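You operate a simulated robot arm through the tools that you are given. There is no shell and no other tool. Be economical: measure what you need, move in short steps, check, and stop when the job is done.

You are at the controls of a simulated robot arm. One attempt, no reset.

JOB
Stack the bottle that says "Rinse" from the top of the long bench on top of the bottle labelled "Glue". Then take the came and leave it on the top of the stepped rack. Then put the cup in the bottom of the sink. Then shut the cream drawer. Then open the right drawer, put the black bar on the top of the left bench away in the inside of the right drawer, then shut the drawer. Then take the tamper from the top of the left bench and leave it on the shelf of the left bench. Do these in the order given. Set down upright: came, tamper.

Only the result counts: the job must be done as asked and must still hold three seconds after the hand-in. Knocking over, shifting, dropping, spilling or breaking anything else fails it.

ROBOT AND FRAMES
A 7-joint arm with a two-finger parallel gripper on a trunk, on a base that drives. Base frame: it is fixed to the floor where the robot stands at the start and does not move with it; the origin is under the middle of the robot, x ahead of it, y to its left, z up; the surface under the hand at the start is at about z = 950. Readings come in mm, rad, newtons and seconds.
With the tool pointing down near the work surface it reaches from about 200 to 720 mm from the robot's upright axis, wherever it stands. Its first joint turns from -2.897 to 2.897 rad. Places, roughly: black bar (22x2x2 cm) [5400, 1700, 800]; bottle [750, 0, 1000]; bottom of the sink [-1100, -500, 700]; came (8x2x4 cm) [700, -400, 1000]; cream drawer [2800, -2100, 500]; cup (11x11x11 cm) [800, -700, 1000]; inside of the right drawer [900, 3600, 800]; right drawer [900, 3500, 800]; shelf of the left bench [5600, 2300, 500]; tamper (8x8x8 cm) [5400, 2700, 800]; top of the stepped rack (21x18 cm) [560, -620, 1460]. Payload 1.57 kg.
The tool frame sits at the grasp point between the pads (the TCP): z along the fingers, y along the line on which they close. The tips reach 30 mm beyond it. Largest opening 110 mm; finger width 24, thickness 12; the body of the gripper, 48 by 112 mm, starts 78 mm behind the TCP.
Orientation is told as [roll, pitch, yaw] about the base's x, y, z axes, in that order, counted from this pose: with the fingers straight down and closing along the base's y, the tool's x points along the base's -x, its y along +y and its z along -z.

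CONTROLS
- The arm moves only by the tool move_arm. Its argument "series" is a list of rows, each an object of numbers (a shift or turn left out is 0, a gripper value left out holds the last): "tx", "ty", "tz": the shift along the base's x, y, z in mm; "wx", "wy", "wz": the turn, a rotation vector about the base's x, y, z in rad; "hand": the opening, from 0 (shut) to 1 (fully open). In form: [{"tx": .., "ty": .., "tz": .., "wx": .., "wy": .., "wz": .., "hand": ..}, ...]. A call has 1 to 20 rows; each row shifts and turns the commanded pose from where the row before left it. A row lasts 0.2 s, in which the tool goes at most 50 mm and 0.15 rad; a call with a longer step from one row to the next is refused whole, and so is a gripper value outside its range. A pose out of reach is approached as far as the arm can. The call stops where the force on the tool passes 40 N (or 10 N more than at its start, if that is more) or the arm is blocked; 0.2 s more then pass. The fingers move at their own pace (about 45 mm/s each) and stop on an object; they squeeze with about 32 N. The grip force told is the motor's: it shows also when the fingers shut on nothing. Time passes only in rows, and 0.2 s behind the last, so rows that do not move let the fingers close. The reply holds the time, the measured pose of the TCP, the force on the tool along the base axes, the opening and the grip force, in the units named above and with some noise, with the torque about the TCP (base axes, N m) and any sound that the robot's microphone picked up, and new pictures: "show" is both (left out), scene, wrist or none.
- Cameras (640 x 400 px; columns grow to the right, rows downward): "scene" is now at [21.2, 98.6, 1626.6]; the picture's right is [-0.47, -0.88, 0.00], its down [-0.47, 0.25, -0.85] and it looks along [0.75, -0.40, -0.53] (base axes); focal length 251 px, centre (320, 200). "wrist" rides on the gripper at [70, 16, -141] in the tool frame; the picture's right is [-0.23, 0.97, 0.00], its down [-0.86, -0.20, -0.48] and it looks along [-0.47, -0.11, 0.88] (tool axes); focal length 222 px, centre (320, 200). There is no depth. A picture from a camera that has moved, and an enlarged one, comes with that camera's place and axes in the base frame and with its lens. The place of the scene camera against the robot may be out by one fixed shift of up to 25 mm in any direction.
- move_column(by): slides the trunk up (or, below 0, down) by that many mm; the arm and the scene camera ride with it, the base frame stays. It gives what a move gives, with no picture.
- roll_base(legs): drives the robot by 1 to 6 legs, each [ahead, turn to the left] in mm and rad, along the robot's own axes; the way and the turn of a leg run together, so that a leg with both is an arc; at most 1500 mm and 3.142 rad a leg. The arm and the cameras ride along, it lands a little off, and it stops where it bumps. It gives what a move gives, and a new picture of the scene camera.
- head_to(pan, tilt): turns the head with the scene camera to pan (to the left, within 2.705 rad either way) and tilt (down, from -0.506 to 1.204), counted from straight ahead of the robot. It gives what a move gives, and a new picture of the scene camera.
- enlarge(camera, box): a new picture of the part [left, top, right, bottom] of that camera's present view, enlarged. The clock stands still meanwhile.
- sign_off(): hands the job in; it is judged then, once.

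Go step by step. Nothing tells you exact positions but the pictures and the camera data: compare them with the known pose of the tool, close in by small moves and look again before you grip or let go. The budget is 196 turns and 260 pictures, counting those below and the enlarged ones. Unless the task says otherwise, let go and move clear before handing in, and close with one line.

The tools are called after "Call:" as name(argument=value, ...) on one line, values as JSON. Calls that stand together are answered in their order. move_arm: Moves the arm, as the interface text tells. Its arguments: {"type":"object","properties":{"series":{"type":"array","items":{"type":"object","properties":{"tx":{"type":"number"},"ty":{"type":"number"},"tz":{"type":"number"},"wx":{"type":"number"},"wy":{"type":"number"},"wz":{"type":"number"},"hand":{"type":"number"}}}},"show":{"type":"string","enum":["both","scene","wrist","none"]}},"required":["series"]} The other tools are called the same way: move_column (by) slides the trunk up or down; roll_base (legs) drives the base; head_to (pan, tilt) turns the head that bears the scene camera; enlarge (camera, box) takes an enlarged picture of a part of a camera's view; sign_off () hands the job in.

At the start:

```text
time_s: 0.0
eef_pos: [481.1, -33.4, 999.8]
tool_rot: [-0.001, 0.001, -0.001]
contact_force: [-0.2, -0.2, 0.1]
moment: [0.02, 0.0, -0.01]
gripper_width: 109.9
grip_force: 0.0
trunk travel left (down, up): [-525.0, 65.0]
robot x, y, heading: [-1.0, -0.3, -0.007]
head pan, tilt: [-0.494, 0.562]
```

scene: 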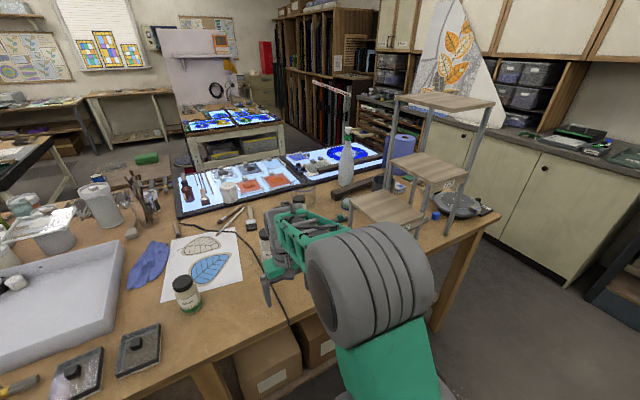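
wrist: 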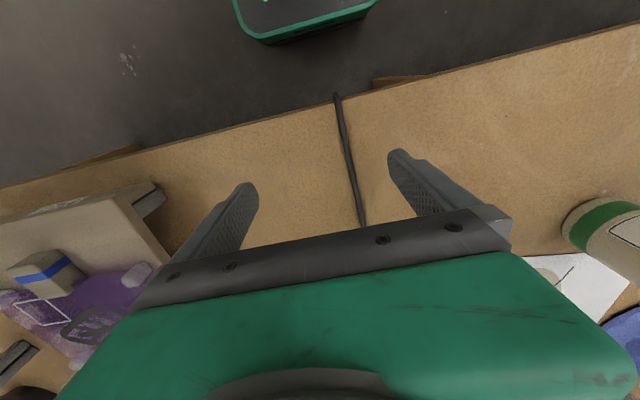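

I see a workbench with a bottle at the front, a stepped rack on the right and the arm in between. I look closer before moving anything.

Call:
enlarge(camera="scene", box=[160, 130, 340, 320])

Call:
enlarge(camera="scene", box=[320, 80, 520, 240])

Call:
enlarge(camera="wrist", box=[0, 160, 200, 400])

```text
2.11 times, centred on (250, 225) of scene
camera zoom: at [21.2, 98.6, 1626.6], right [-0.47, -0.88, 0.0], down [-0.47, 0.25, -0.85], along [0.75, -0.4, -0.53], focal length 528 px, centre (467, 147)
```

zoom: 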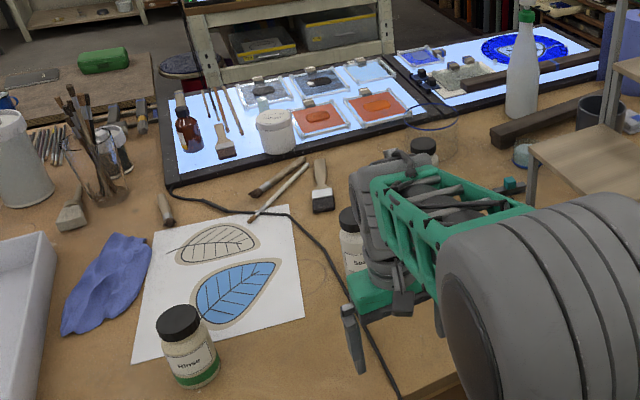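

```text
2.50 times, centred on (420, 160) of scene
camera zoom: at [21.2, 98.6, 1626.6], right [-0.47, -0.88, 0.0], down [-0.47, 0.25, -0.85], along [0.75, -0.4, -0.53], focal length 628 px, centre (70, 300)
```

zoom: 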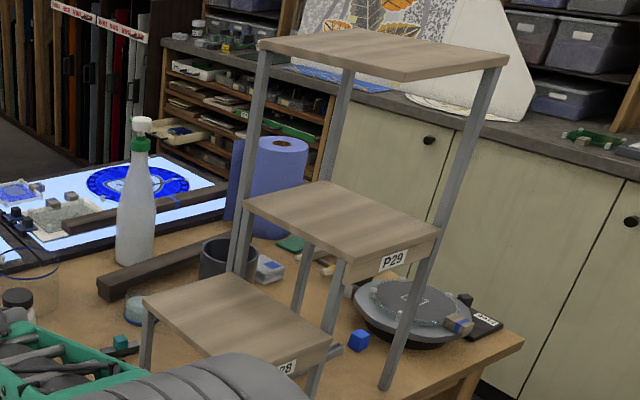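

```text
1.67 times, centred on (100, 280) of wrist
camera zoom: at [412.0, -16.6, 1141.3], right [0.23, 0.97, 0.0], down [0.86, -0.2, 0.48], along [0.47, -0.11, -0.88], focal length 370 px, centre (687, 67)
```

zoom: 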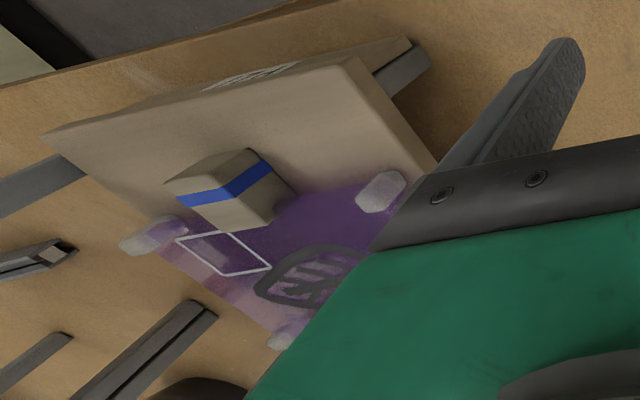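

The arm hides some bottles. I lift it and look again.

Call:
move_arm(series=[{"tz": 50}, {"tz": 50}, {"tz": 50}, {"tz": 50}, {"tz": 50}, {"tz": 30, "ty": -40}, {"ty": -50}, {"ty": -50}, {"ty": -50}], show="both")

Call:
enlarge(camera="scene", box=[160, 130, 340, 320])

```text
time_s: 2.0
eef_pos: [481.4, -223.7, 1278.2]
tool_rot: [0.001, -0.001, 0.0]
contact_force: [0.0, -0.4, -0.3]
moment: [0.04, 0.01, -0.02]
gripper_width: 110.2
grip_force: 0.1
trunk travel left (down, up): [-525.0, 65.0]
robot x, y, heading: [-2.4, -0.1, -0.002]
head pan, tilt: [-0.494, 0.562]
camera scene: at [21.5, 97.6, 1626.6], right [-0.47, -0.88, 0.0], down [-0.47, 0.25, -0.85], along [0.74, -0.4, -0.53], focal length 251 px, centre (320, 200)
camera wrist: at [413.0, -207.8, 1419.9], right [0.23, 0.97, 0.0], down [0.86, -0.2, 0.48], along [0.47, -0.11, -0.88], focal length 222 px, centre (320, 200)
```

scene: 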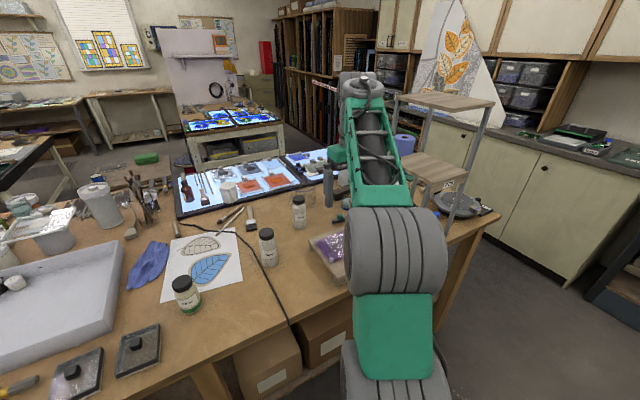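
wrist: 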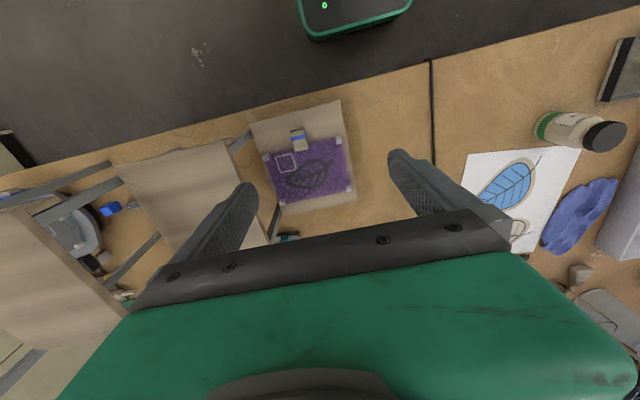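

```text
2.11 times, centred on (250, 225) of scene
camera zoom: at [21.5, 97.6, 1626.6], right [-0.47, -0.88, 0.0], down [-0.47, 0.25, -0.85], along [0.74, -0.4, -0.53], focal length 528 px, centre (467, 147)
```

zoom: 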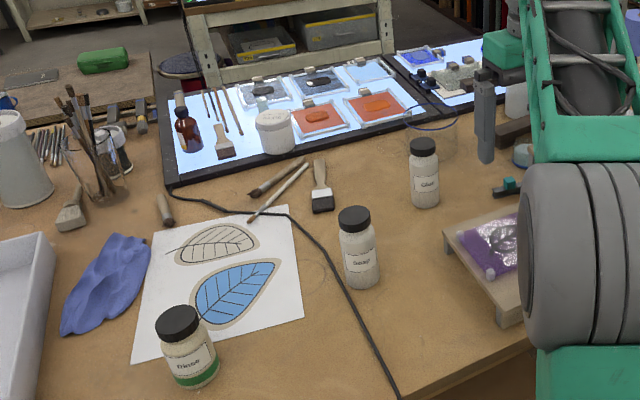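

Three bottles show now. I read their labels.

Call:
enlarge(camera="scene", box=[255, 185, 319, 265])

Call:
enlarge(camera="scene", box=[160, 265, 224, 325])

```text
5.00 times, centred on (287, 225) of scene
camera zoom: at [21.5, 97.6, 1626.6], right [-0.47, -0.88, 0.0], down [-0.47, 0.25, -0.85], along [0.74, -0.4, -0.53], focal length 1255 px, centre (485, 75)
```

zoom: 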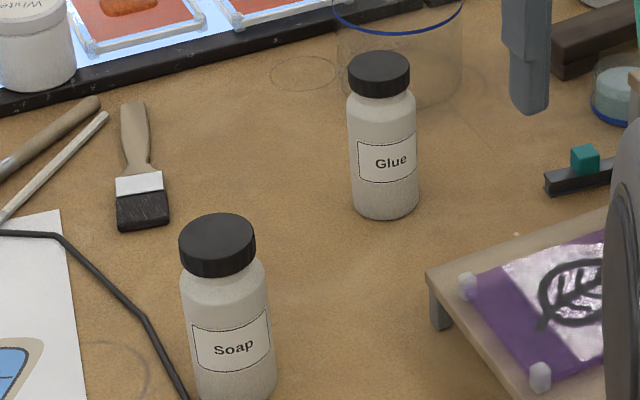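

```text
6.67 times, centred on (192, 295) of scene
camera zoom: at [21.5, 97.6, 1626.6], right [-0.47, -0.88, 0.0], down [-0.47, 0.25, -0.85], along [0.74, -0.4, -0.53], focal length 1673 px, centre (1173, -433)
```

zoom: 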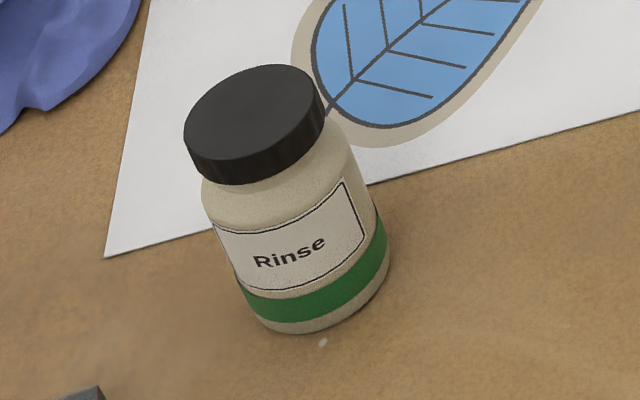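

The labels read Rinse (about 612, 218), Soap, and Glue (about 834, -242). I move above Rinse to see it with the wrist camera.

Call:
move_arm(series=[{"tx": 14, "ty": 45}, {"tx": 13, "ty": 45}, {"tx": 13, "ty": 45}, {"tx": 13, "ty": 45}, {"tx": 13, "ty": 45}, {"tx": 13, "ty": 45}, {"tx": 13, "ty": 43, "tz": -15}, {"tx": 13, "ty": 43, "tz": -20}, {"tx": 13, "ty": 43, "tz": -20}, {"tx": 13, "ty": 43, "tz": -20}, {"tz": -23}], show="wrist")

Call:
head_to(pan=-0.75, tilt=0.65)

```text
time_s: 4.4
eef_pos: [613.2, 220.0, 1182.7]
tool_rot: [-0.002, -0.002, 0.0]
contact_force: [-0.4, 0.2, 0.7]
moment: [-0.02, 0.03, 0.01]
gripper_width: 110.0
grip_force: 0.1
trunk travel left (down, up): [-525.0, 65.0]
robot x, y, heading: [-0.5, -1.4, 0.002]
head pan, tilt: [-0.494, 0.562]
camera wrist: at [543.8, 236.1, 1323.6], right [0.23, 0.97, 0.0], down [0.86, -0.2, 0.48], along [0.47, -0.11, -0.88], focal length 222 px, centre (320, 200)
```

wrist: 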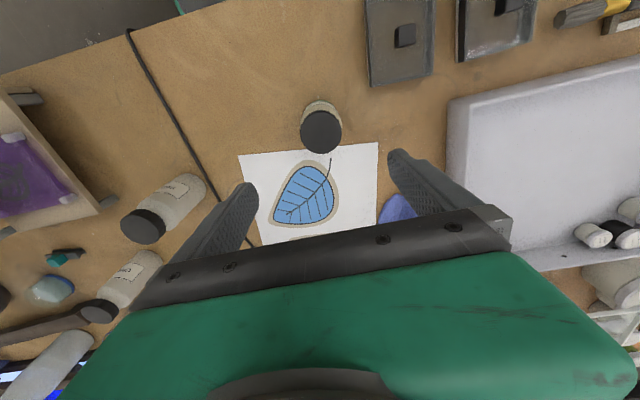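

```text
time_s: 5.2
eef_pos: [612.8, 219.9, 1183.1]
tool_rot: [-0.001, 0.0, 0.0]
contact_force: [-0.4, -0.7, 0.5]
moment: [0.01, 0.04, -0.01]
gripper_width: 109.9
grip_force: 0.1
trunk travel left (down, up): [-525.0, 65.0]
robot x, y, heading: [2.4, -0.1, -0.001]
head pan, tilt: [-0.75, 0.649]
camera scene: at [6.1, 82.0, 1618.9], right [-0.68, -0.73, 0.0], down [-0.44, 0.41, -0.8], along [0.58, -0.54, -0.6], focal length 251 px, centre (320, 200)
```

scene: 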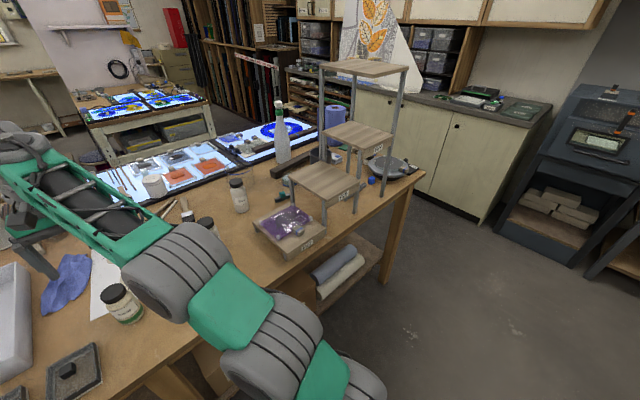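

Rinse sits slightly nearer than the tool. I measure it enlarged.

Call:
enlarge(camera="wrist", box=[272, 80, 368, 170])

Call:
enlarge(camera="scene", box=[225, 80, 435, 260])

```text
4.44 times, centred on (320, 125) of wrist
camera zoom: at [543.9, 235.8, 1323.9], right [0.23, 0.97, 0.0], down [0.86, -0.2, 0.48], along [0.47, -0.11, -0.88], focal length 987 px, centre (320, 533)
```

zoom: 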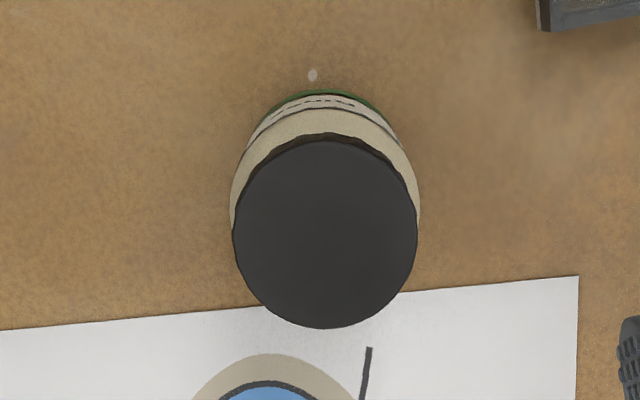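

```text
2.22 times, centred on (330, 170) of scene
camera zoom: at [6.1, 82.0, 1618.9], right [-0.68, -0.73, 0.0], down [-0.44, 0.41, -0.8], along [0.58, -0.54, -0.6], focal length 558 px, centre (298, 267)
```

zoom: 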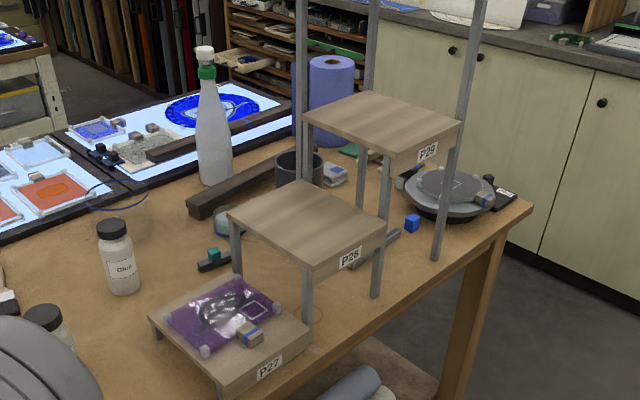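

Rinse is at about (602, 224), its cap top near z 1043 and about 58 mm wide. I come down halfway and check.

Call:
move_arm(series=[{"tx": -11, "ty": 4}, {"tz": -40}, {"tz": -40}], show="wrist")

```text
time_s: 6.0
eef_pos: [602.0, 222.2, 1103.0]
tool_rot: [-0.001, -0.001, 0.0]
contact_force: [-0.2, 0.4, 0.1]
moment: [-0.01, 0.0, -0.03]
gripper_width: 109.7
grip_force: 0.0
trunk travel left (down, up): [-525.0, 65.0]
robot x, y, heading: [3.3, -2.9, -0.0]
head pan, tilt: [-0.75, 0.649]
camera wrist: at [532.8, 239.7, 1244.3], right [0.23, 0.97, 0.0], down [0.85, -0.2, 0.48], along [0.47, -0.11, -0.88], focal length 222 px, centre (320, 200)
```

wrist: 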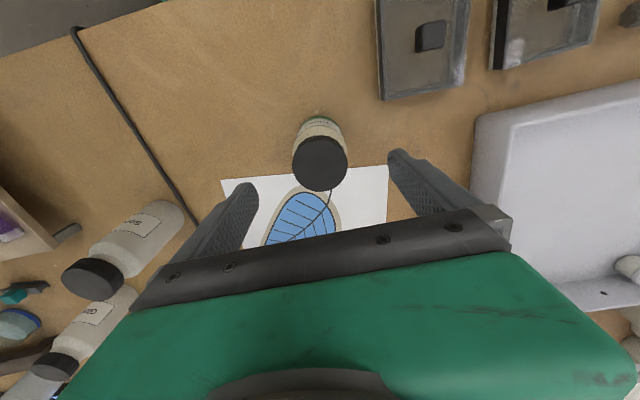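

It agrees: about (601, 223.5). I descend and grip.

Call:
move_arm(series=[{"tx": -1, "ty": 1, "tz": -35}, {"tz": -35}, {"tz": -28}, {"hand": 0}, {}, {}, {}, {}, {}], show="wrist")

```text
time_s: 8.0
eef_pos: [600.3, 223.4, 1003.8]
tool_rot: [0.0, -0.002, 0.0]
contact_force: [0.2, 0.2, -0.9]
moment: [-0.05, -0.01, -0.01]
gripper_width: 55.0
grip_force: 32.1
trunk travel left (down, up): [-525.0, 65.0]
robot x, y, heading: [1.6, 0.7, 0.0]
head pan, tilt: [-0.75, 0.649]
camera wrist: at [531.8, 240.8, 1146.0], right [0.23, 0.97, 0.0], down [0.86, -0.2, 0.48], along [0.47, -0.11, -0.88], focal length 222 px, centre (320, 200)
```

wrist: 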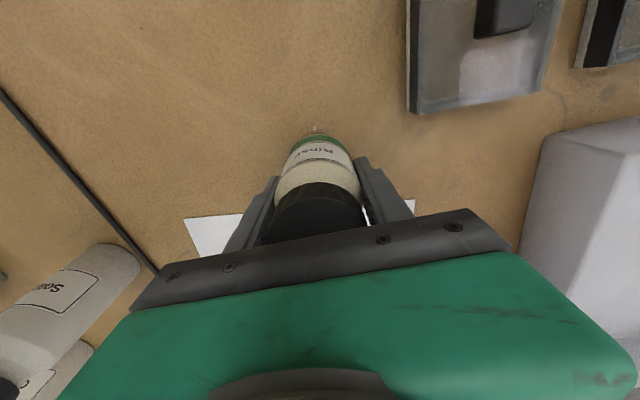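

Rinse is gripped at 55 mm. I lift it and then look down at the bench edge and base to plan the drive.

Call:
move_arm(series=[{"tz": 20}, {"tz": 50}, {"tz": 50}, {"tz": 50}, {"tz": 50}, {"tz": 30, "tx": -30}, {"tx": -40, "ty": -30}, {"tx": -40, "ty": -30}], show="wrist")

Call:
head_to(pan=-0.6, tilt=1.15)

```text
time_s: 9.8
eef_pos: [488.6, 161.8, 1253.3]
tool_rot: [0.002, 0.001, 0.0]
contact_force: [-0.1, 1.1, -2.3]
moment: [0.04, -0.03, -0.03]
gripper_width: 55.1
grip_force: 31.9
trunk travel left (down, up): [-525.0, 65.0]
robot x, y, heading: [-0.8, -1.1, -0.001]
head pan, tilt: [-0.75, 0.649]
camera wrist: at [419.3, 178.1, 1394.6], right [0.23, 0.97, 0.0], down [0.86, -0.2, 0.48], along [0.47, -0.11, -0.88], focal length 222 px, centre (320, 200)
```

wrist: 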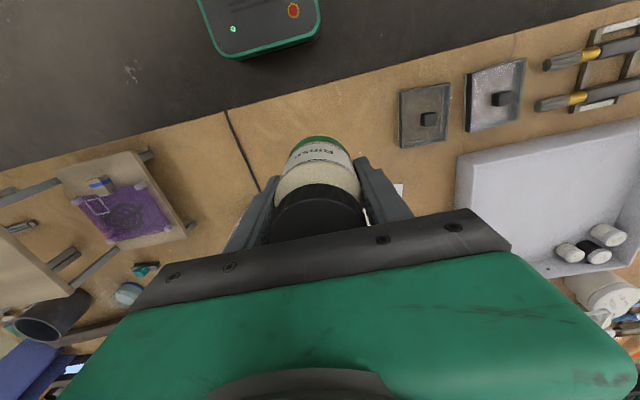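

```text
time_s: 10.7
eef_pos: [489.8, 162.8, 1253.8]
tool_rot: [0.0, 0.0, -0.001]
contact_force: [0.0, -0.3, -0.6]
moment: [0.02, -0.02, -0.02]
gripper_width: 55.1
grip_force: 32.2
trunk travel left (down, up): [-525.0, 65.0]
robot x, y, heading: [-1.4, 1.7, -0.003]
head pan, tilt: [-0.6, 1.15]
camera scene: at [-8.4, 107.4, 1581.4], right [-0.57, -0.82, 0.0], down [-0.75, 0.52, -0.41], along [0.34, -0.23, -0.91], focal length 251 px, centre (320, 200)
```

scene: 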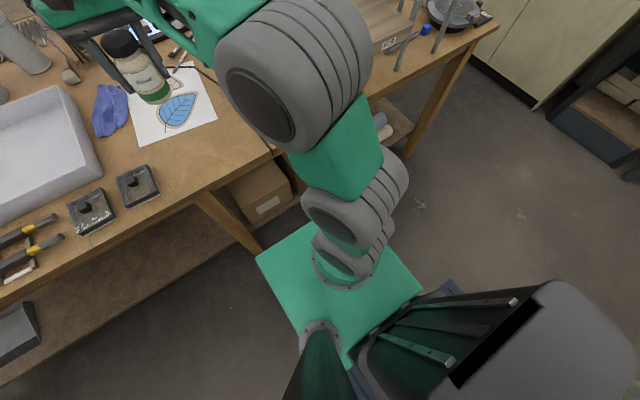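

The bench front edge is at x≈432 and the base front near x≈290, so I can get about 110 mm closer. I shift to y≈-250 and then move forward.

Call:
move_arm(series=[{"tx": -30, "ty": -40}, {"tx": -20, "ty": -40}, {"ty": -40, "tz": 20}, {"ty": -40, "tz": 20}], show="none")

Call:
roll_base(legs=[[0, -1.571], [250, 0], [0, 1.571], [80, 0]])

Call:
head_to(pan=-0.3, tilt=0.7)

```text
time_s: 11.7
eef_pos: [440.0, 4.4, 1293.8]
tool_rot: [0.0, 0.001, 0.001]
contact_force: [1.0, 0.0, -1.8]
moment: [-0.03, -0.03, -0.02]
gripper_width: 55.3
grip_force: 31.7
trunk travel left (down, up): [-525.0, 65.0]
robot x, y, heading: [0.3, -1.2, 0.001]
head pan, tilt: [-0.6, 1.15]
```

```text
time_s: 21.8
eef_pos: [524.5, -231.7, 1293.0]
tool_rot: [-0.001, 0.001, 0.028]
contact_force: [0.0, -0.1, -1.7]
moment: [0.0, 0.02, 0.02]
gripper_width: 54.9
grip_force: 31.8
trunk travel left (down, up): [-525.0, 65.0]
robot x, y, heading: [85.9, -250.4, 0.025]
head pan, tilt: [-0.6, 1.15]
camera scene: at [72.9, -141.0, 1581.4], right [-0.54, -0.84, 0.0], down [-0.77, 0.5, -0.41], along [0.34, -0.22, -0.91], focal length 251 px, centre (320, 200)
```

scene: 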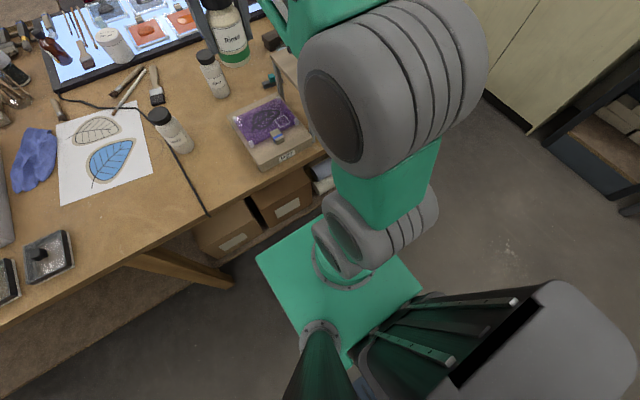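

```text
time_s: 22.7
eef_pos: [522.0, -231.4, 1294.1]
tool_rot: [0.001, 0.003, 0.026]
contact_force: [0.6, -0.4, -1.2]
moment: [0.01, 0.01, -0.01]
gripper_width: 55.3
grip_force: 31.7
trunk travel left (down, up): [-525.0, 65.0]
robot x, y, heading: [82.6, -246.2, 0.031]
head pan, tilt: [-0.3, 0.7]
camera scene: at [103.4, -131.7, 1614.4], right [-0.27, -0.96, 0.0], down [-0.62, 0.17, -0.76], along [0.74, -0.21, -0.64], focal length 251 px, centre (320, 200)
```

scene: 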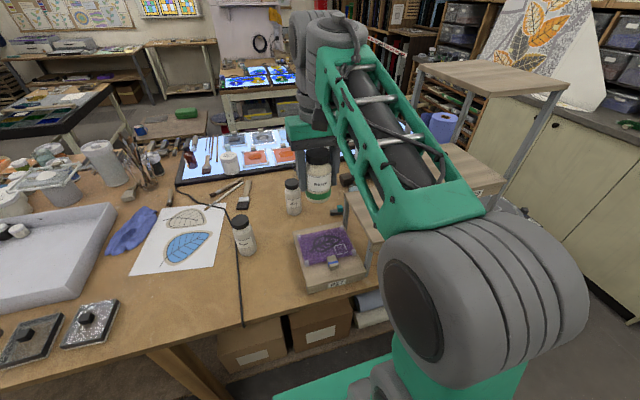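

The arm and Rinse are now near Glue. I zoom in to find Glue against the held bottle.

Call:
enlarge(camera="scene", box=[260, 130, 356, 230])

```text
4.00 times, centred on (308, 180) of scene
camera zoom: at [103.4, -131.7, 1614.4], right [-0.27, -0.96, 0.0], down [-0.62, 0.17, -0.76], along [0.74, -0.21, -0.64], focal length 1004 px, centre (368, 280)
```

zoom: 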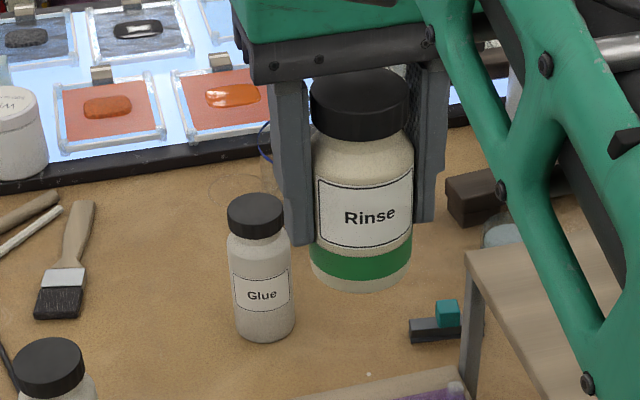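

Glue is about (806, -212) with its cap near z 1075. I drive 30 mm more and hover Rinse above it.

Call:
roll_base(legs=[[30, -0.028]])

Call:
move_arm(series=[{"tx": 40, "tz": -10}, {"tx": 40, "tz": -10}, {"tx": 40, "tz": -10}, {"tx": 40, "tz": -10}, {"tx": 30, "tz": -20}, {"tx": 20, "tz": -10}, {"tx": 20, "tz": -10}])

```text
time_s: 23.6
eef_pos: [554.4, -243.1, 1293.7]
tool_rot: [-0.002, 0.001, -0.002]
contact_force: [0.1, -1.1, -1.7]
moment: [-0.03, 0.02, -0.01]
gripper_width: 54.8
grip_force: 31.9
trunk travel left (down, up): [-525.0, 65.0]
robot x, y, heading: [110.6, -248.9, -0.002]
head pan, tilt: [-0.3, 0.7]
camera scene: at [138.1, -132.0, 1614.5], right [-0.3, -0.95, 0.0], down [-0.62, 0.19, -0.76], along [0.73, -0.23, -0.64], focal length 251 px, centre (320, 200)
```

scene: 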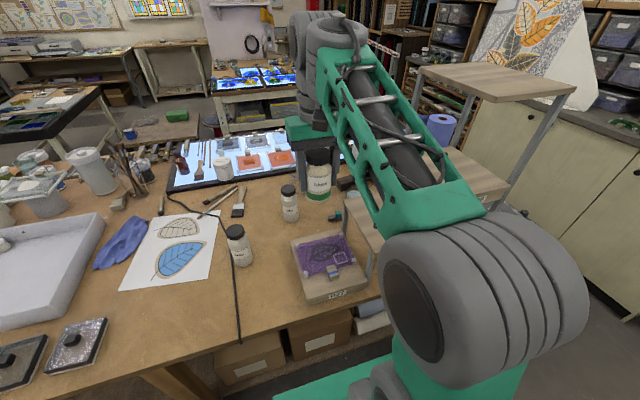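

```text
time_s: 25.1
eef_pos: [770.1, -244.3, 1216.0]
tool_rot: [0.001, -0.002, -0.003]
contact_force: [12.1, 0.2, -20.3]
moment: [-0.05, 0.64, -0.04]
gripper_width: 55.1
grip_force: 32.0
out of reach, approached as far as the arm can: row 7
trunk travel left (down, up): [-525.0, 65.0]
robot x, y, heading: [114.8, -247.3, 0.0]
head pan, tilt: [-0.3, 0.7]
camera scene: at [135.5, -131.8, 1614.6], right [-0.3, -0.95, 0.0], down [-0.61, 0.19, -0.77], along [0.73, -0.23, -0.64], focal length 251 px, centre (320, 200)
camera wrist: at [701.4, -227.3, 1358.9], right [0.23, 0.97, 0.0], down [0.85, -0.2, 0.48], along [0.47, -0.11, -0.88], focal length 222 px, centre (320, 200)
```

scene: 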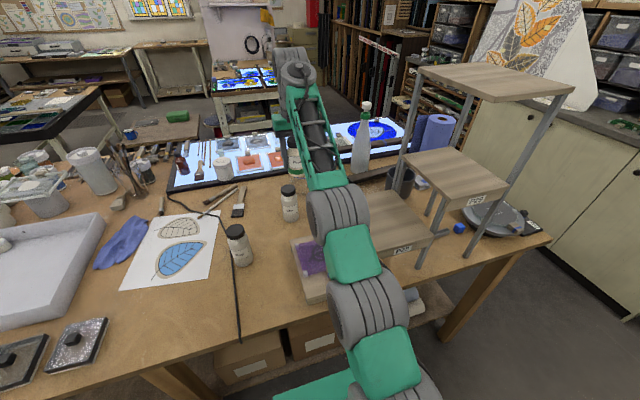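
wrist: 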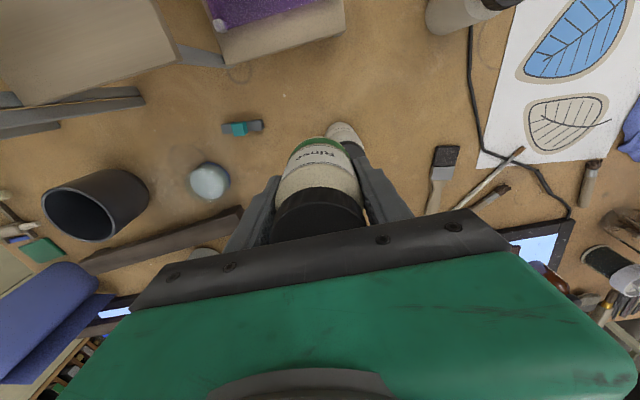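

The wrist view puts Glue's base centre near (805, -205). The arm is at its reach limit, so I raise the trunk for more reach and edge forward 15 mm.

Call:
move_arm(series=[{"tx": -30}, {}], show="none")

Call:
move_column(by=64)

Call:
roll_base(legs=[[15, 0]])

Call:
move_arm(series=[{"tx": 10, "ty": 10, "tz": -30}, {"tx": 10, "ty": 10, "tz": -30}, {"tx": 10, "ty": 10, "tz": -15}, {}], show="wrist")

```text
time_s: 25.8
eef_pos: [741.1, -244.3, 1215.7]
tool_rot: [-0.001, 0.003, -0.002]
contact_force: [-0.7, 0.2, -2.1]
moment: [0.03, 0.02, -0.03]
gripper_width: 55.1
grip_force: 32.3
trunk travel left (down, up): [-525.0, 65.0]
robot x, y, heading: [113.7, -249.0, -0.0]
head pan, tilt: [-0.3, 0.7]
```

```text
time_s: 26.8
eef_pos: [741.4, -244.2, 1280.8]
tool_rot: [-0.002, 0.002, -0.003]
contact_force: [-0.2, -0.1, -1.4]
moment: [0.0, 0.02, 0.0]
gripper_width: 55.1
grip_force: 32.1
trunk travel left (down, up): [-589.0, 1.0]
robot x, y, heading: [113.5, -248.5, -0.002]
head pan, tilt: [-0.3, 0.7]
```

```text
time_s: 27.6
eef_pos: [757.2, -244.2, 1279.5]
tool_rot: [0.0, 0.003, 0.0]
contact_force: [-0.1, 0.4, -1.7]
moment: [0.0, 0.02, 0.0]
gripper_width: 54.7
grip_force: 31.9
trunk travel left (down, up): [-589.0, 1.0]
robot x, y, heading: [128.2, -244.9, 0.0]
head pan, tilt: [-0.3, 0.7]
camera scene: at [153.3, -131.8, 1678.4], right [-0.3, -0.95, 0.0], down [-0.62, 0.19, -0.76], along [0.73, -0.23, -0.64], focal length 251 px, centre (320, 200)
```

scene: 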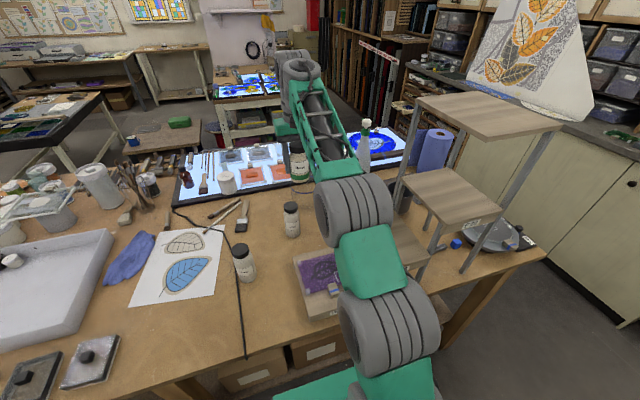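

```text
time_s: 28.6
eef_pos: [786.5, -213.7, 1206.3]
tool_rot: [0.001, 0.001, -0.002]
contact_force: [-0.3, 0.7, -1.7]
moment: [-0.01, 0.04, 0.01]
gripper_width: 55.1
grip_force: 31.7
trunk travel left (down, up): [-589.0, 1.0]
robot x, y, heading: [127.0, -248.6, -0.008]
head pan, tilt: [-0.3, 0.7]
camera wrist: at [718.3, -197.5, 1347.5], right [0.23, 0.97, 0.0], down [0.86, -0.2, 0.48], along [0.46, -0.11, -0.88], focal length 222 px, centre (320, 200)
```

wrist: 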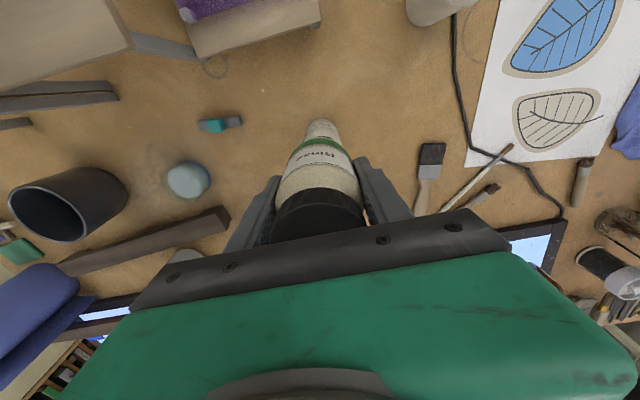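

Call:
enlarge(camera="wrist", box=[272, 100, 368, 160])

Call:
enlarge(camera="scene", box=[260, 130, 340, 240])

```text
6.67 times, centred on (320, 130) of wrist
camera zoom: at [718.3, -197.5, 1347.5], right [0.23, 0.97, 0.0], down [0.86, -0.2, 0.48], along [0.46, -0.11, -0.88], focal length 1481 px, centre (320, 667)
```

zoom: 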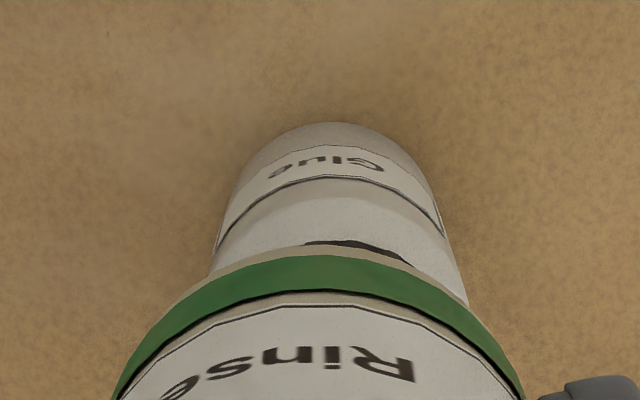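

```text
3.64 times, centred on (300, 185) of scene
camera zoom: at [151.9, -131.7, 1678.5], right [-0.3, -0.95, 0.0], down [-0.62, 0.19, -0.76], along [0.73, -0.23, -0.64], focal length 913 px, centre (393, 254)
```

zoom: 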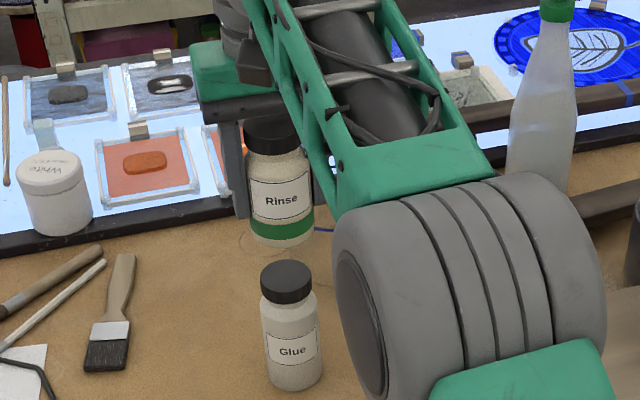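

Glue's centre works out to about (807, -213). I move over it, come down part of the way and look from the scene camera.

Call:
move_arm(series=[{"tx": 10}, {"tx": 10.5, "ty": 0.7}, {"tz": -20}, {"tz": -15}, {}], show="wrist")

Call:
enlarge(camera="scene", box=[260, 130, 340, 240])

Call:
enlarge(camera="wrist", box=[272, 100, 368, 160])

```text
time_s: 29.8
eef_pos: [806.3, -213.4, 1169.2]
tool_rot: [-0.001, 0.001, -0.001]
contact_force: [0.1, 0.1, -1.8]
moment: [0.02, 0.02, 0.01]
gripper_width: 54.9
grip_force: 31.5
trunk travel left (down, up): [-589.0, 1.0]
robot x, y, heading: [125.6, -243.1, -0.002]
head pan, tilt: [-0.3, 0.7]
camera wrist: at [738.4, -197.3, 1311.9], right [0.23, 0.97, 0.0], down [0.86, -0.2, 0.48], along [0.46, -0.11, -0.88], focal length 222 px, centre (320, 200)
```

wrist: 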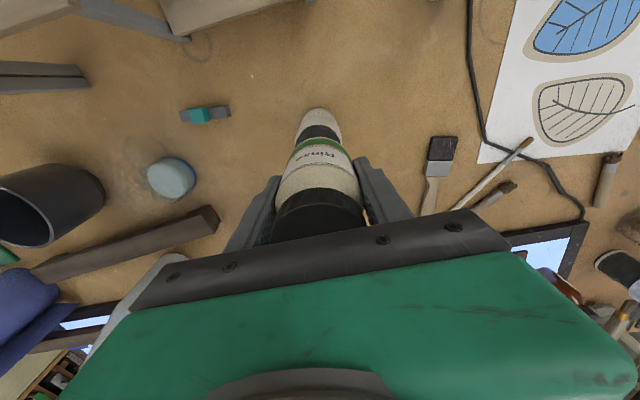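

```text
3.64 times, centred on (300, 185) of scene
camera zoom: at [152.0, -131.8, 1678.5], right [-0.3, -0.95, 0.0], down [-0.62, 0.19, -0.76], along [0.73, -0.23, -0.64], focal length 913 px, centre (393, 254)
```

zoom: 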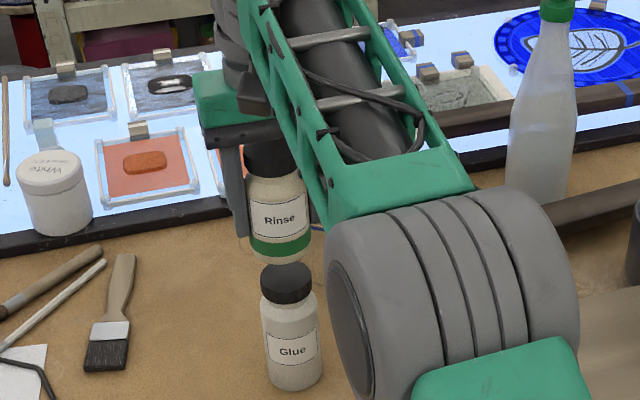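

```text
6.67 times, centred on (320, 130) of wrist
camera zoom: at [738.4, -197.3, 1311.9], right [0.23, 0.97, 0.0], down [0.86, -0.2, 0.48], along [0.46, -0.11, -0.88], focal length 1481 px, centre (320, 667)
```

zoom: 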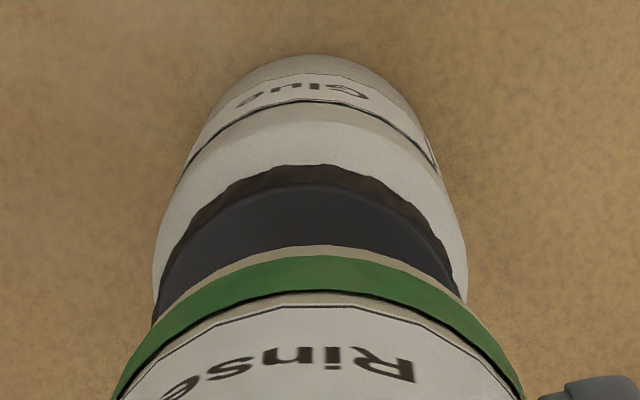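

The alignment is within a few mm. I nudge back 3 mm and lower gently toward contact.

Call:
move_arm(series=[{"tx": -3, "ty": -1}, {"tz": -5}, {"tz": -5}, {"tz": -5}, {"tz": -4}, {}], show="scene")

Call:
enlarge(camera="scene", box=[260, 160, 324, 240])

```text
time_s: 31.1
eef_pos: [804.0, -214.0, 1151.2]
tool_rot: [0.001, 0.001, -0.001]
contact_force: [-0.3, -0.9, -1.5]
moment: [0.0, 0.05, 0.0]
gripper_width: 55.1
grip_force: 32.2
trunk travel left (down, up): [-589.0, 1.0]
robot x, y, heading: [130.1, -248.3, -0.003]
head pan, tilt: [-0.3, 0.7]
camera scene: at [151.9, -131.8, 1678.5], right [-0.3, -0.95, 0.0], down [-0.62, 0.19, -0.76], along [0.73, -0.23, -0.64], focal length 251 px, centre (320, 200)
```

scene: 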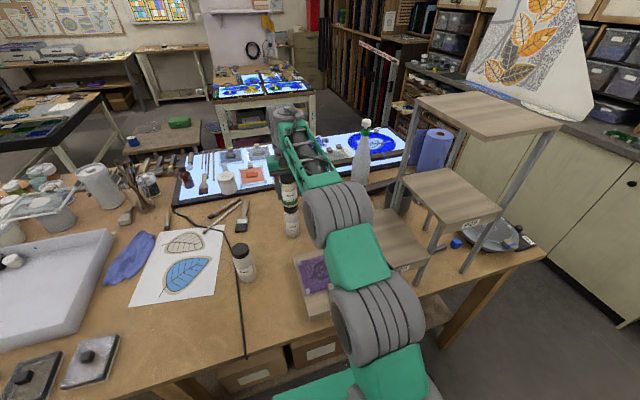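

```text
5.00 times, centred on (292, 200) of scene
camera zoom: at [151.9, -131.8, 1678.5], right [-0.3, -0.95, 0.0], down [-0.62, 0.19, -0.76], along [0.73, -0.23, -0.64], focal length 1255 px, centre (460, 200)
```

zoom: 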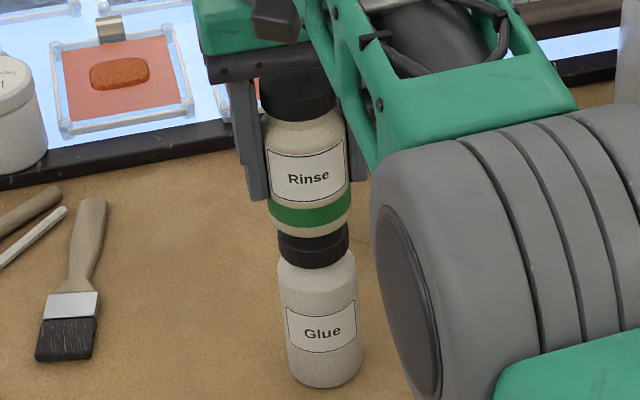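

Rinse is well centred over Glue. I lower in 2 mm steps.

Call:
move_arm(series=[{"tz": -2}, {"tz": -2}, {"tz": -2}, {"tz": -2}, {"tz": -2}], show="none")

```text
time_s: 32.4
eef_pos: [803.9, -213.8, 1141.8]
tool_rot: [0.0, 0.001, -0.001]
contact_force: [-0.3, -0.2, -2.2]
moment: [0.0, 0.01, 0.0]
gripper_width: 55.0
grip_force: 32.2
trunk travel left (down, up): [-589.0, 1.0]
robot x, y, heading: [128.4, -244.7, -0.001]
head pan, tilt: [-0.3, 0.7]
```

Call:
move_arm(series=[{"tz": -2}, {"tz": -2}, {"tz": -2}, {}], show="none")

Call:
enlarge(camera="scene", box=[260, 160, 324, 240])

```text
time_s: 33.4
eef_pos: [803.4, -215.8, 1140.6]
tool_rot: [-0.001, -0.003, -0.002]
contact_force: [1.4, -1.4, 24.7]
moment: [-0.13, 0.02, 0.09]
gripper_width: 55.2
grip_force: 31.6
trunk travel left (down, up): [-589.0, 1.0]
robot x, y, heading: [128.6, -246.7, 0.003]
head pan, tilt: [-0.3, 0.7]
```

```text
5.00 times, centred on (292, 200) of scene
camera zoom: at [149.5, -132.0, 1678.9], right [-0.3, -0.95, 0.0], down [-0.61, 0.19, -0.77], along [0.73, -0.23, -0.64], focal length 1255 px, centre (460, 200)
```

zoom: 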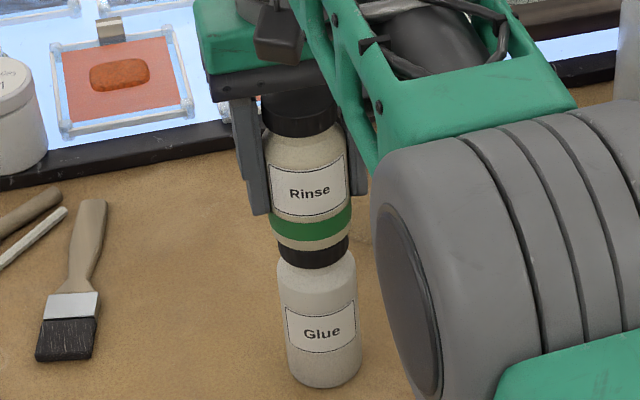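

Contact was made at about 25 N. I ease up, then let go.

Call:
move_arm(series=[{"tz": 2}, {"tz": 2}, {}], show="none")

Call:
move_arm(series=[{"hand": 0.65}, {}, {}], show="wrist")

Call:
enlarge(camera="scene", box=[260, 160, 324, 240])

```text
time_s: 34.1
eef_pos: [804.0, -215.2, 1139.8]
tool_rot: [0.0, 0.002, 0.0]
contact_force: [3.5, 0.6, 15.4]
moment: [0.0, -0.4, 0.0]
gripper_width: 55.0
grip_force: 32.5
trunk travel left (down, up): [-589.0, 1.0]
robot x, y, heading: [127.4, -246.0, 0.003]
head pan, tilt: [-0.3, 0.7]
```

```text
time_s: 35.0
eef_pos: [803.7, -214.4, 1139.3]
tool_rot: [-0.002, 0.004, -0.002]
contact_force: [0.5, 0.0, -0.2]
moment: [-0.02, -0.03, -0.01]
gripper_width: 71.4
grip_force: 0.0
trunk travel left (down, up): [-589.0, 1.0]
robot x, y, heading: [127.7, -246.8, 0.003]
head pan, tilt: [-0.3, 0.7]
camera wrist: at [735.5, -198.0, 1280.8], right [0.23, 0.97, 0.0], down [0.86, -0.2, 0.48], along [0.46, -0.11, -0.88], focal length 222 px, centre (320, 200)
```

wrist: 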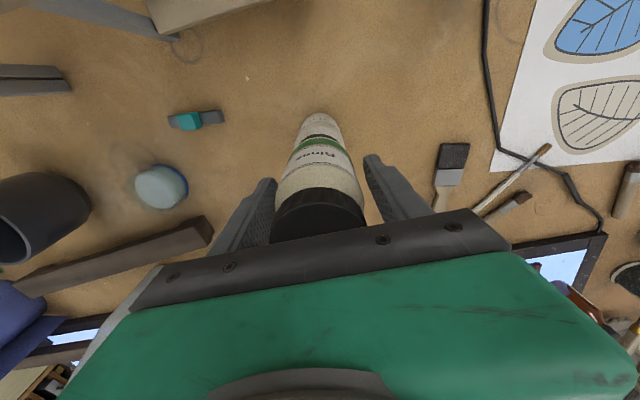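

```text
5.00 times, centred on (292, 200) of scene
camera zoom: at [151.7, -131.8, 1678.5], right [-0.3, -0.95, 0.0], down [-0.62, 0.19, -0.76], along [0.73, -0.23, -0.64], focal length 1255 px, centre (460, 200)
```

zoom: 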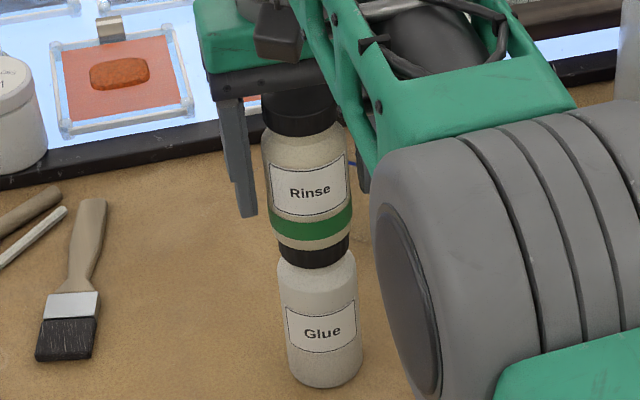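

Rinse stands on Glue. I rise straight up clear of it, then look at the came.

Call:
move_arm(series=[{"tz": 30, "hand": 0.65}, {"tz": 40}, {"tz": 40}, {"tz": 20}, {"tx": -30}, {"tx": -40, "ty": -20}, {"ty": -40}, {"ty": -40}], show="both")

Call:
enlarge(camera="scene", box=[240, 140, 420, 300])

Call:
enlarge(camera="wrist", box=[150, 0, 400, 180])

```text
time_s: 36.8
eef_pos: [722.5, -316.0, 1266.7]
tool_rot: [-0.001, 0.002, -0.003]
contact_force: [0.3, -0.3, 0.8]
moment: [0.01, 0.0, 0.01]
gripper_width: 71.7
grip_force: 0.1
out of reach, approached as far as the arm can: row 4
trunk travel left (down, up): [-589.0, 1.0]
robot x, y, heading: [128.7, -248.4, -0.001]
head pan, tilt: [-0.3, 0.7]
camera scene: at [151.7, -132.5, 1678.6], right [-0.3, -0.95, 0.0], down [-0.61, 0.19, -0.76], along [0.73, -0.23, -0.64], focal length 251 px, centre (320, 200)
camera wrist: at [653.9, -299.8, 1407.9], right [0.23, 0.97, 0.0], down [0.86, -0.2, 0.48], along [0.46, -0.11, -0.88], focal length 222 px, centre (320, 200)
```

scene: 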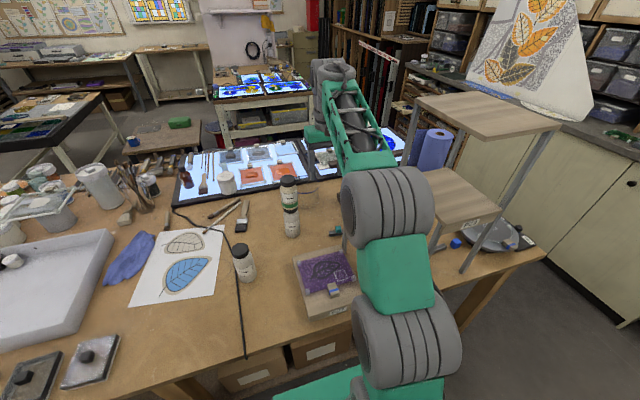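
wrist: 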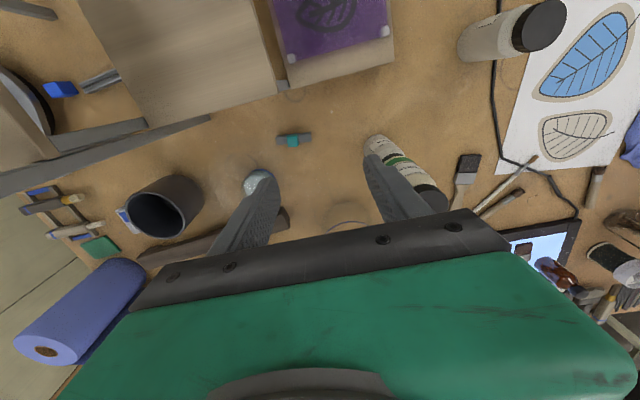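

```text
2.50 times, centred on (330, 220) of scene
camera zoom: at [151.7, -132.5, 1678.6], right [-0.3, -0.95, 0.0], down [-0.61, 0.19, -0.76], along [0.73, -0.23, -0.64], focal length 628 px, centre (295, 150)
```

zoom: 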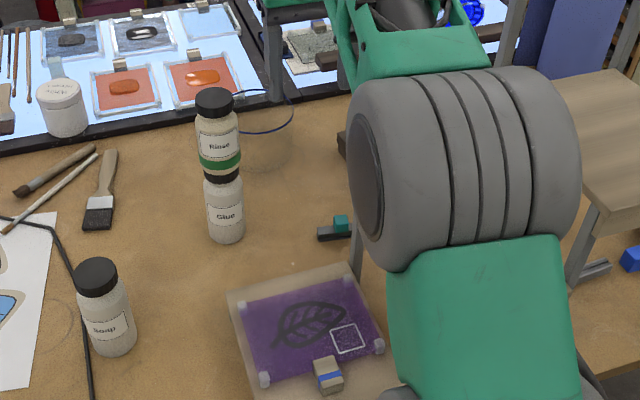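

```text
2.22 times, centred on (275, 90) of wrist
camera zoom: at [653.9, -299.8, 1407.9], right [0.23, 0.97, 0.0], down [0.86, -0.2, 0.48], along [0.46, -0.11, -0.88], focal length 494 px, centre (420, 444)
```

zoom: 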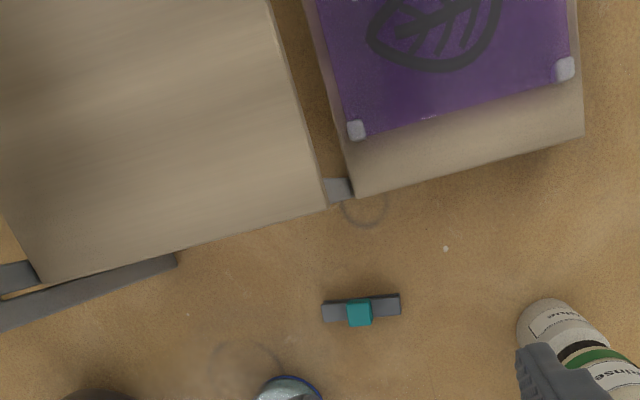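

The came is a grey bar with a teal cube at about (743, -374), its long axis near y. I turn the tool a quarter so the fingers close across its 2 cm width.

Call:
move_arm(series=[{"wz": -0.142, "ty": -5, "hand": 0.65}, {"wz": -0.142, "ty": -5}, {"wz": -0.142, "ty": -5}, {"wz": -0.142, "ty": -5}, {"wz": -0.142, "ty": -5}, {"wz": -0.142, "ty": -5}, {"wz": -0.142, "ty": -5}, {"wz": -0.142, "ty": -5}, {"wz": -0.142, "ty": -5, "tx": 5}, {"wz": -0.142, "ty": -5, "tx": 5}, {"wz": -0.142, "ty": -5, "tx": 5}, {"wz": -0.142, "ty": -3, "tx": 5}, {"tz": -40}, {"tz": -40}, {"tz": -40}], show="wrist")

```text
time_s: 40.0
eef_pos: [743.9, -372.7, 1145.3]
tool_rot: [0.001, 0.002, -1.706]
contact_force: [-0.3, 0.0, 0.4]
moment: [-0.01, -0.06, 0.02]
gripper_width: 71.6
grip_force: 0.1
trunk travel left (down, up): [-589.0, 1.0]
robot x, y, heading: [121.8, -248.8, -0.006]
head pan, tilt: [-0.3, 0.7]
camera wrist: at [770.0, -306.1, 1286.7], right [0.93, -0.36, 0.0], down [-0.31, -0.82, 0.48], along [-0.17, -0.45, -0.88], focal length 222 px, centre (320, 200)
```

wrist: 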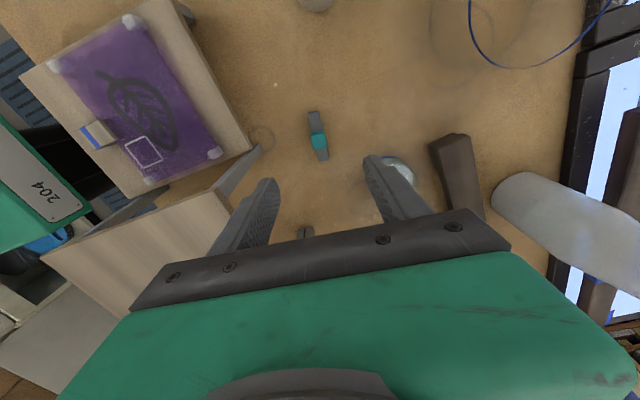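

Call:
enlarge(camera="wrist", box=[272, 90, 368, 180])

```text
4.44 times, centred on (320, 135) of wrist
camera zoom: at [770.0, -306.1, 1286.7], right [0.93, -0.36, 0.0], down [-0.31, -0.82, 0.48], along [-0.17, -0.45, -0.88], focal length 987 px, centre (320, 489)
```

zoom: 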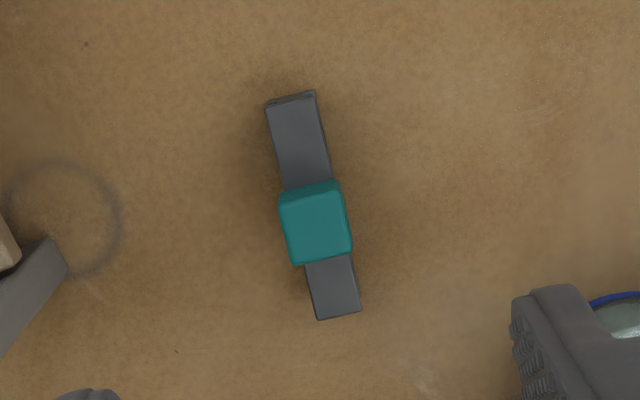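

The fingers are aligned with the bar to about 2 mm. I correct, descend and grip.

Call:
move_arm(series=[{"tx": -2, "tz": -40}, {"tz": -40}, {"tz": -40}, {"tz": -25}, {"tz": -14}, {"hand": 0}, {}, {}, {}, {}, {}], show="wrist")

```text
time_s: 42.1
eef_pos: [777.2, -380.9, 1016.8]
tool_rot: [0.005, 0.001, -1.707]
contact_force: [2.7, 0.3, 12.4]
moment: [-0.03, -0.11, -0.05]
gripper_width: 0.0
grip_force: 16.1
out of reach, approached as far as the arm can: row 3, 4, 5
trunk travel left (down, up): [-589.0, 1.0]
robot x, y, heading: [129.3, -248.2, -0.005]
head pan, tilt: [-0.3, 0.7]
stopped in row 10: the force on the tool passed its limit at 47 N (the readings are from after the stop); the commanded pose is now the measured one
camera wrist: at [803.8, -314.6, 1157.5], right [0.93, -0.36, 0.0], down [-0.32, -0.82, 0.48], along [-0.17, -0.45, -0.88], focal length 222 px, centre (320, 200)
```

wrist: 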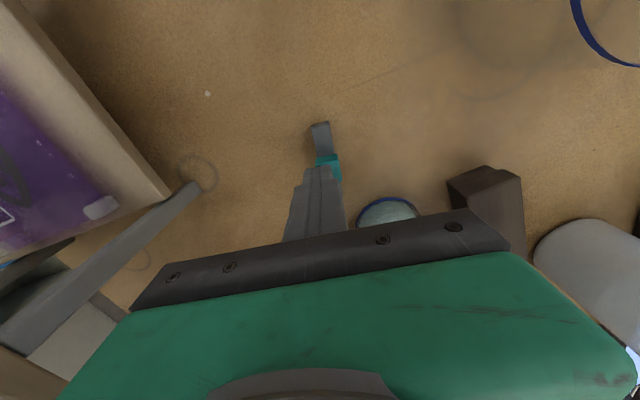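

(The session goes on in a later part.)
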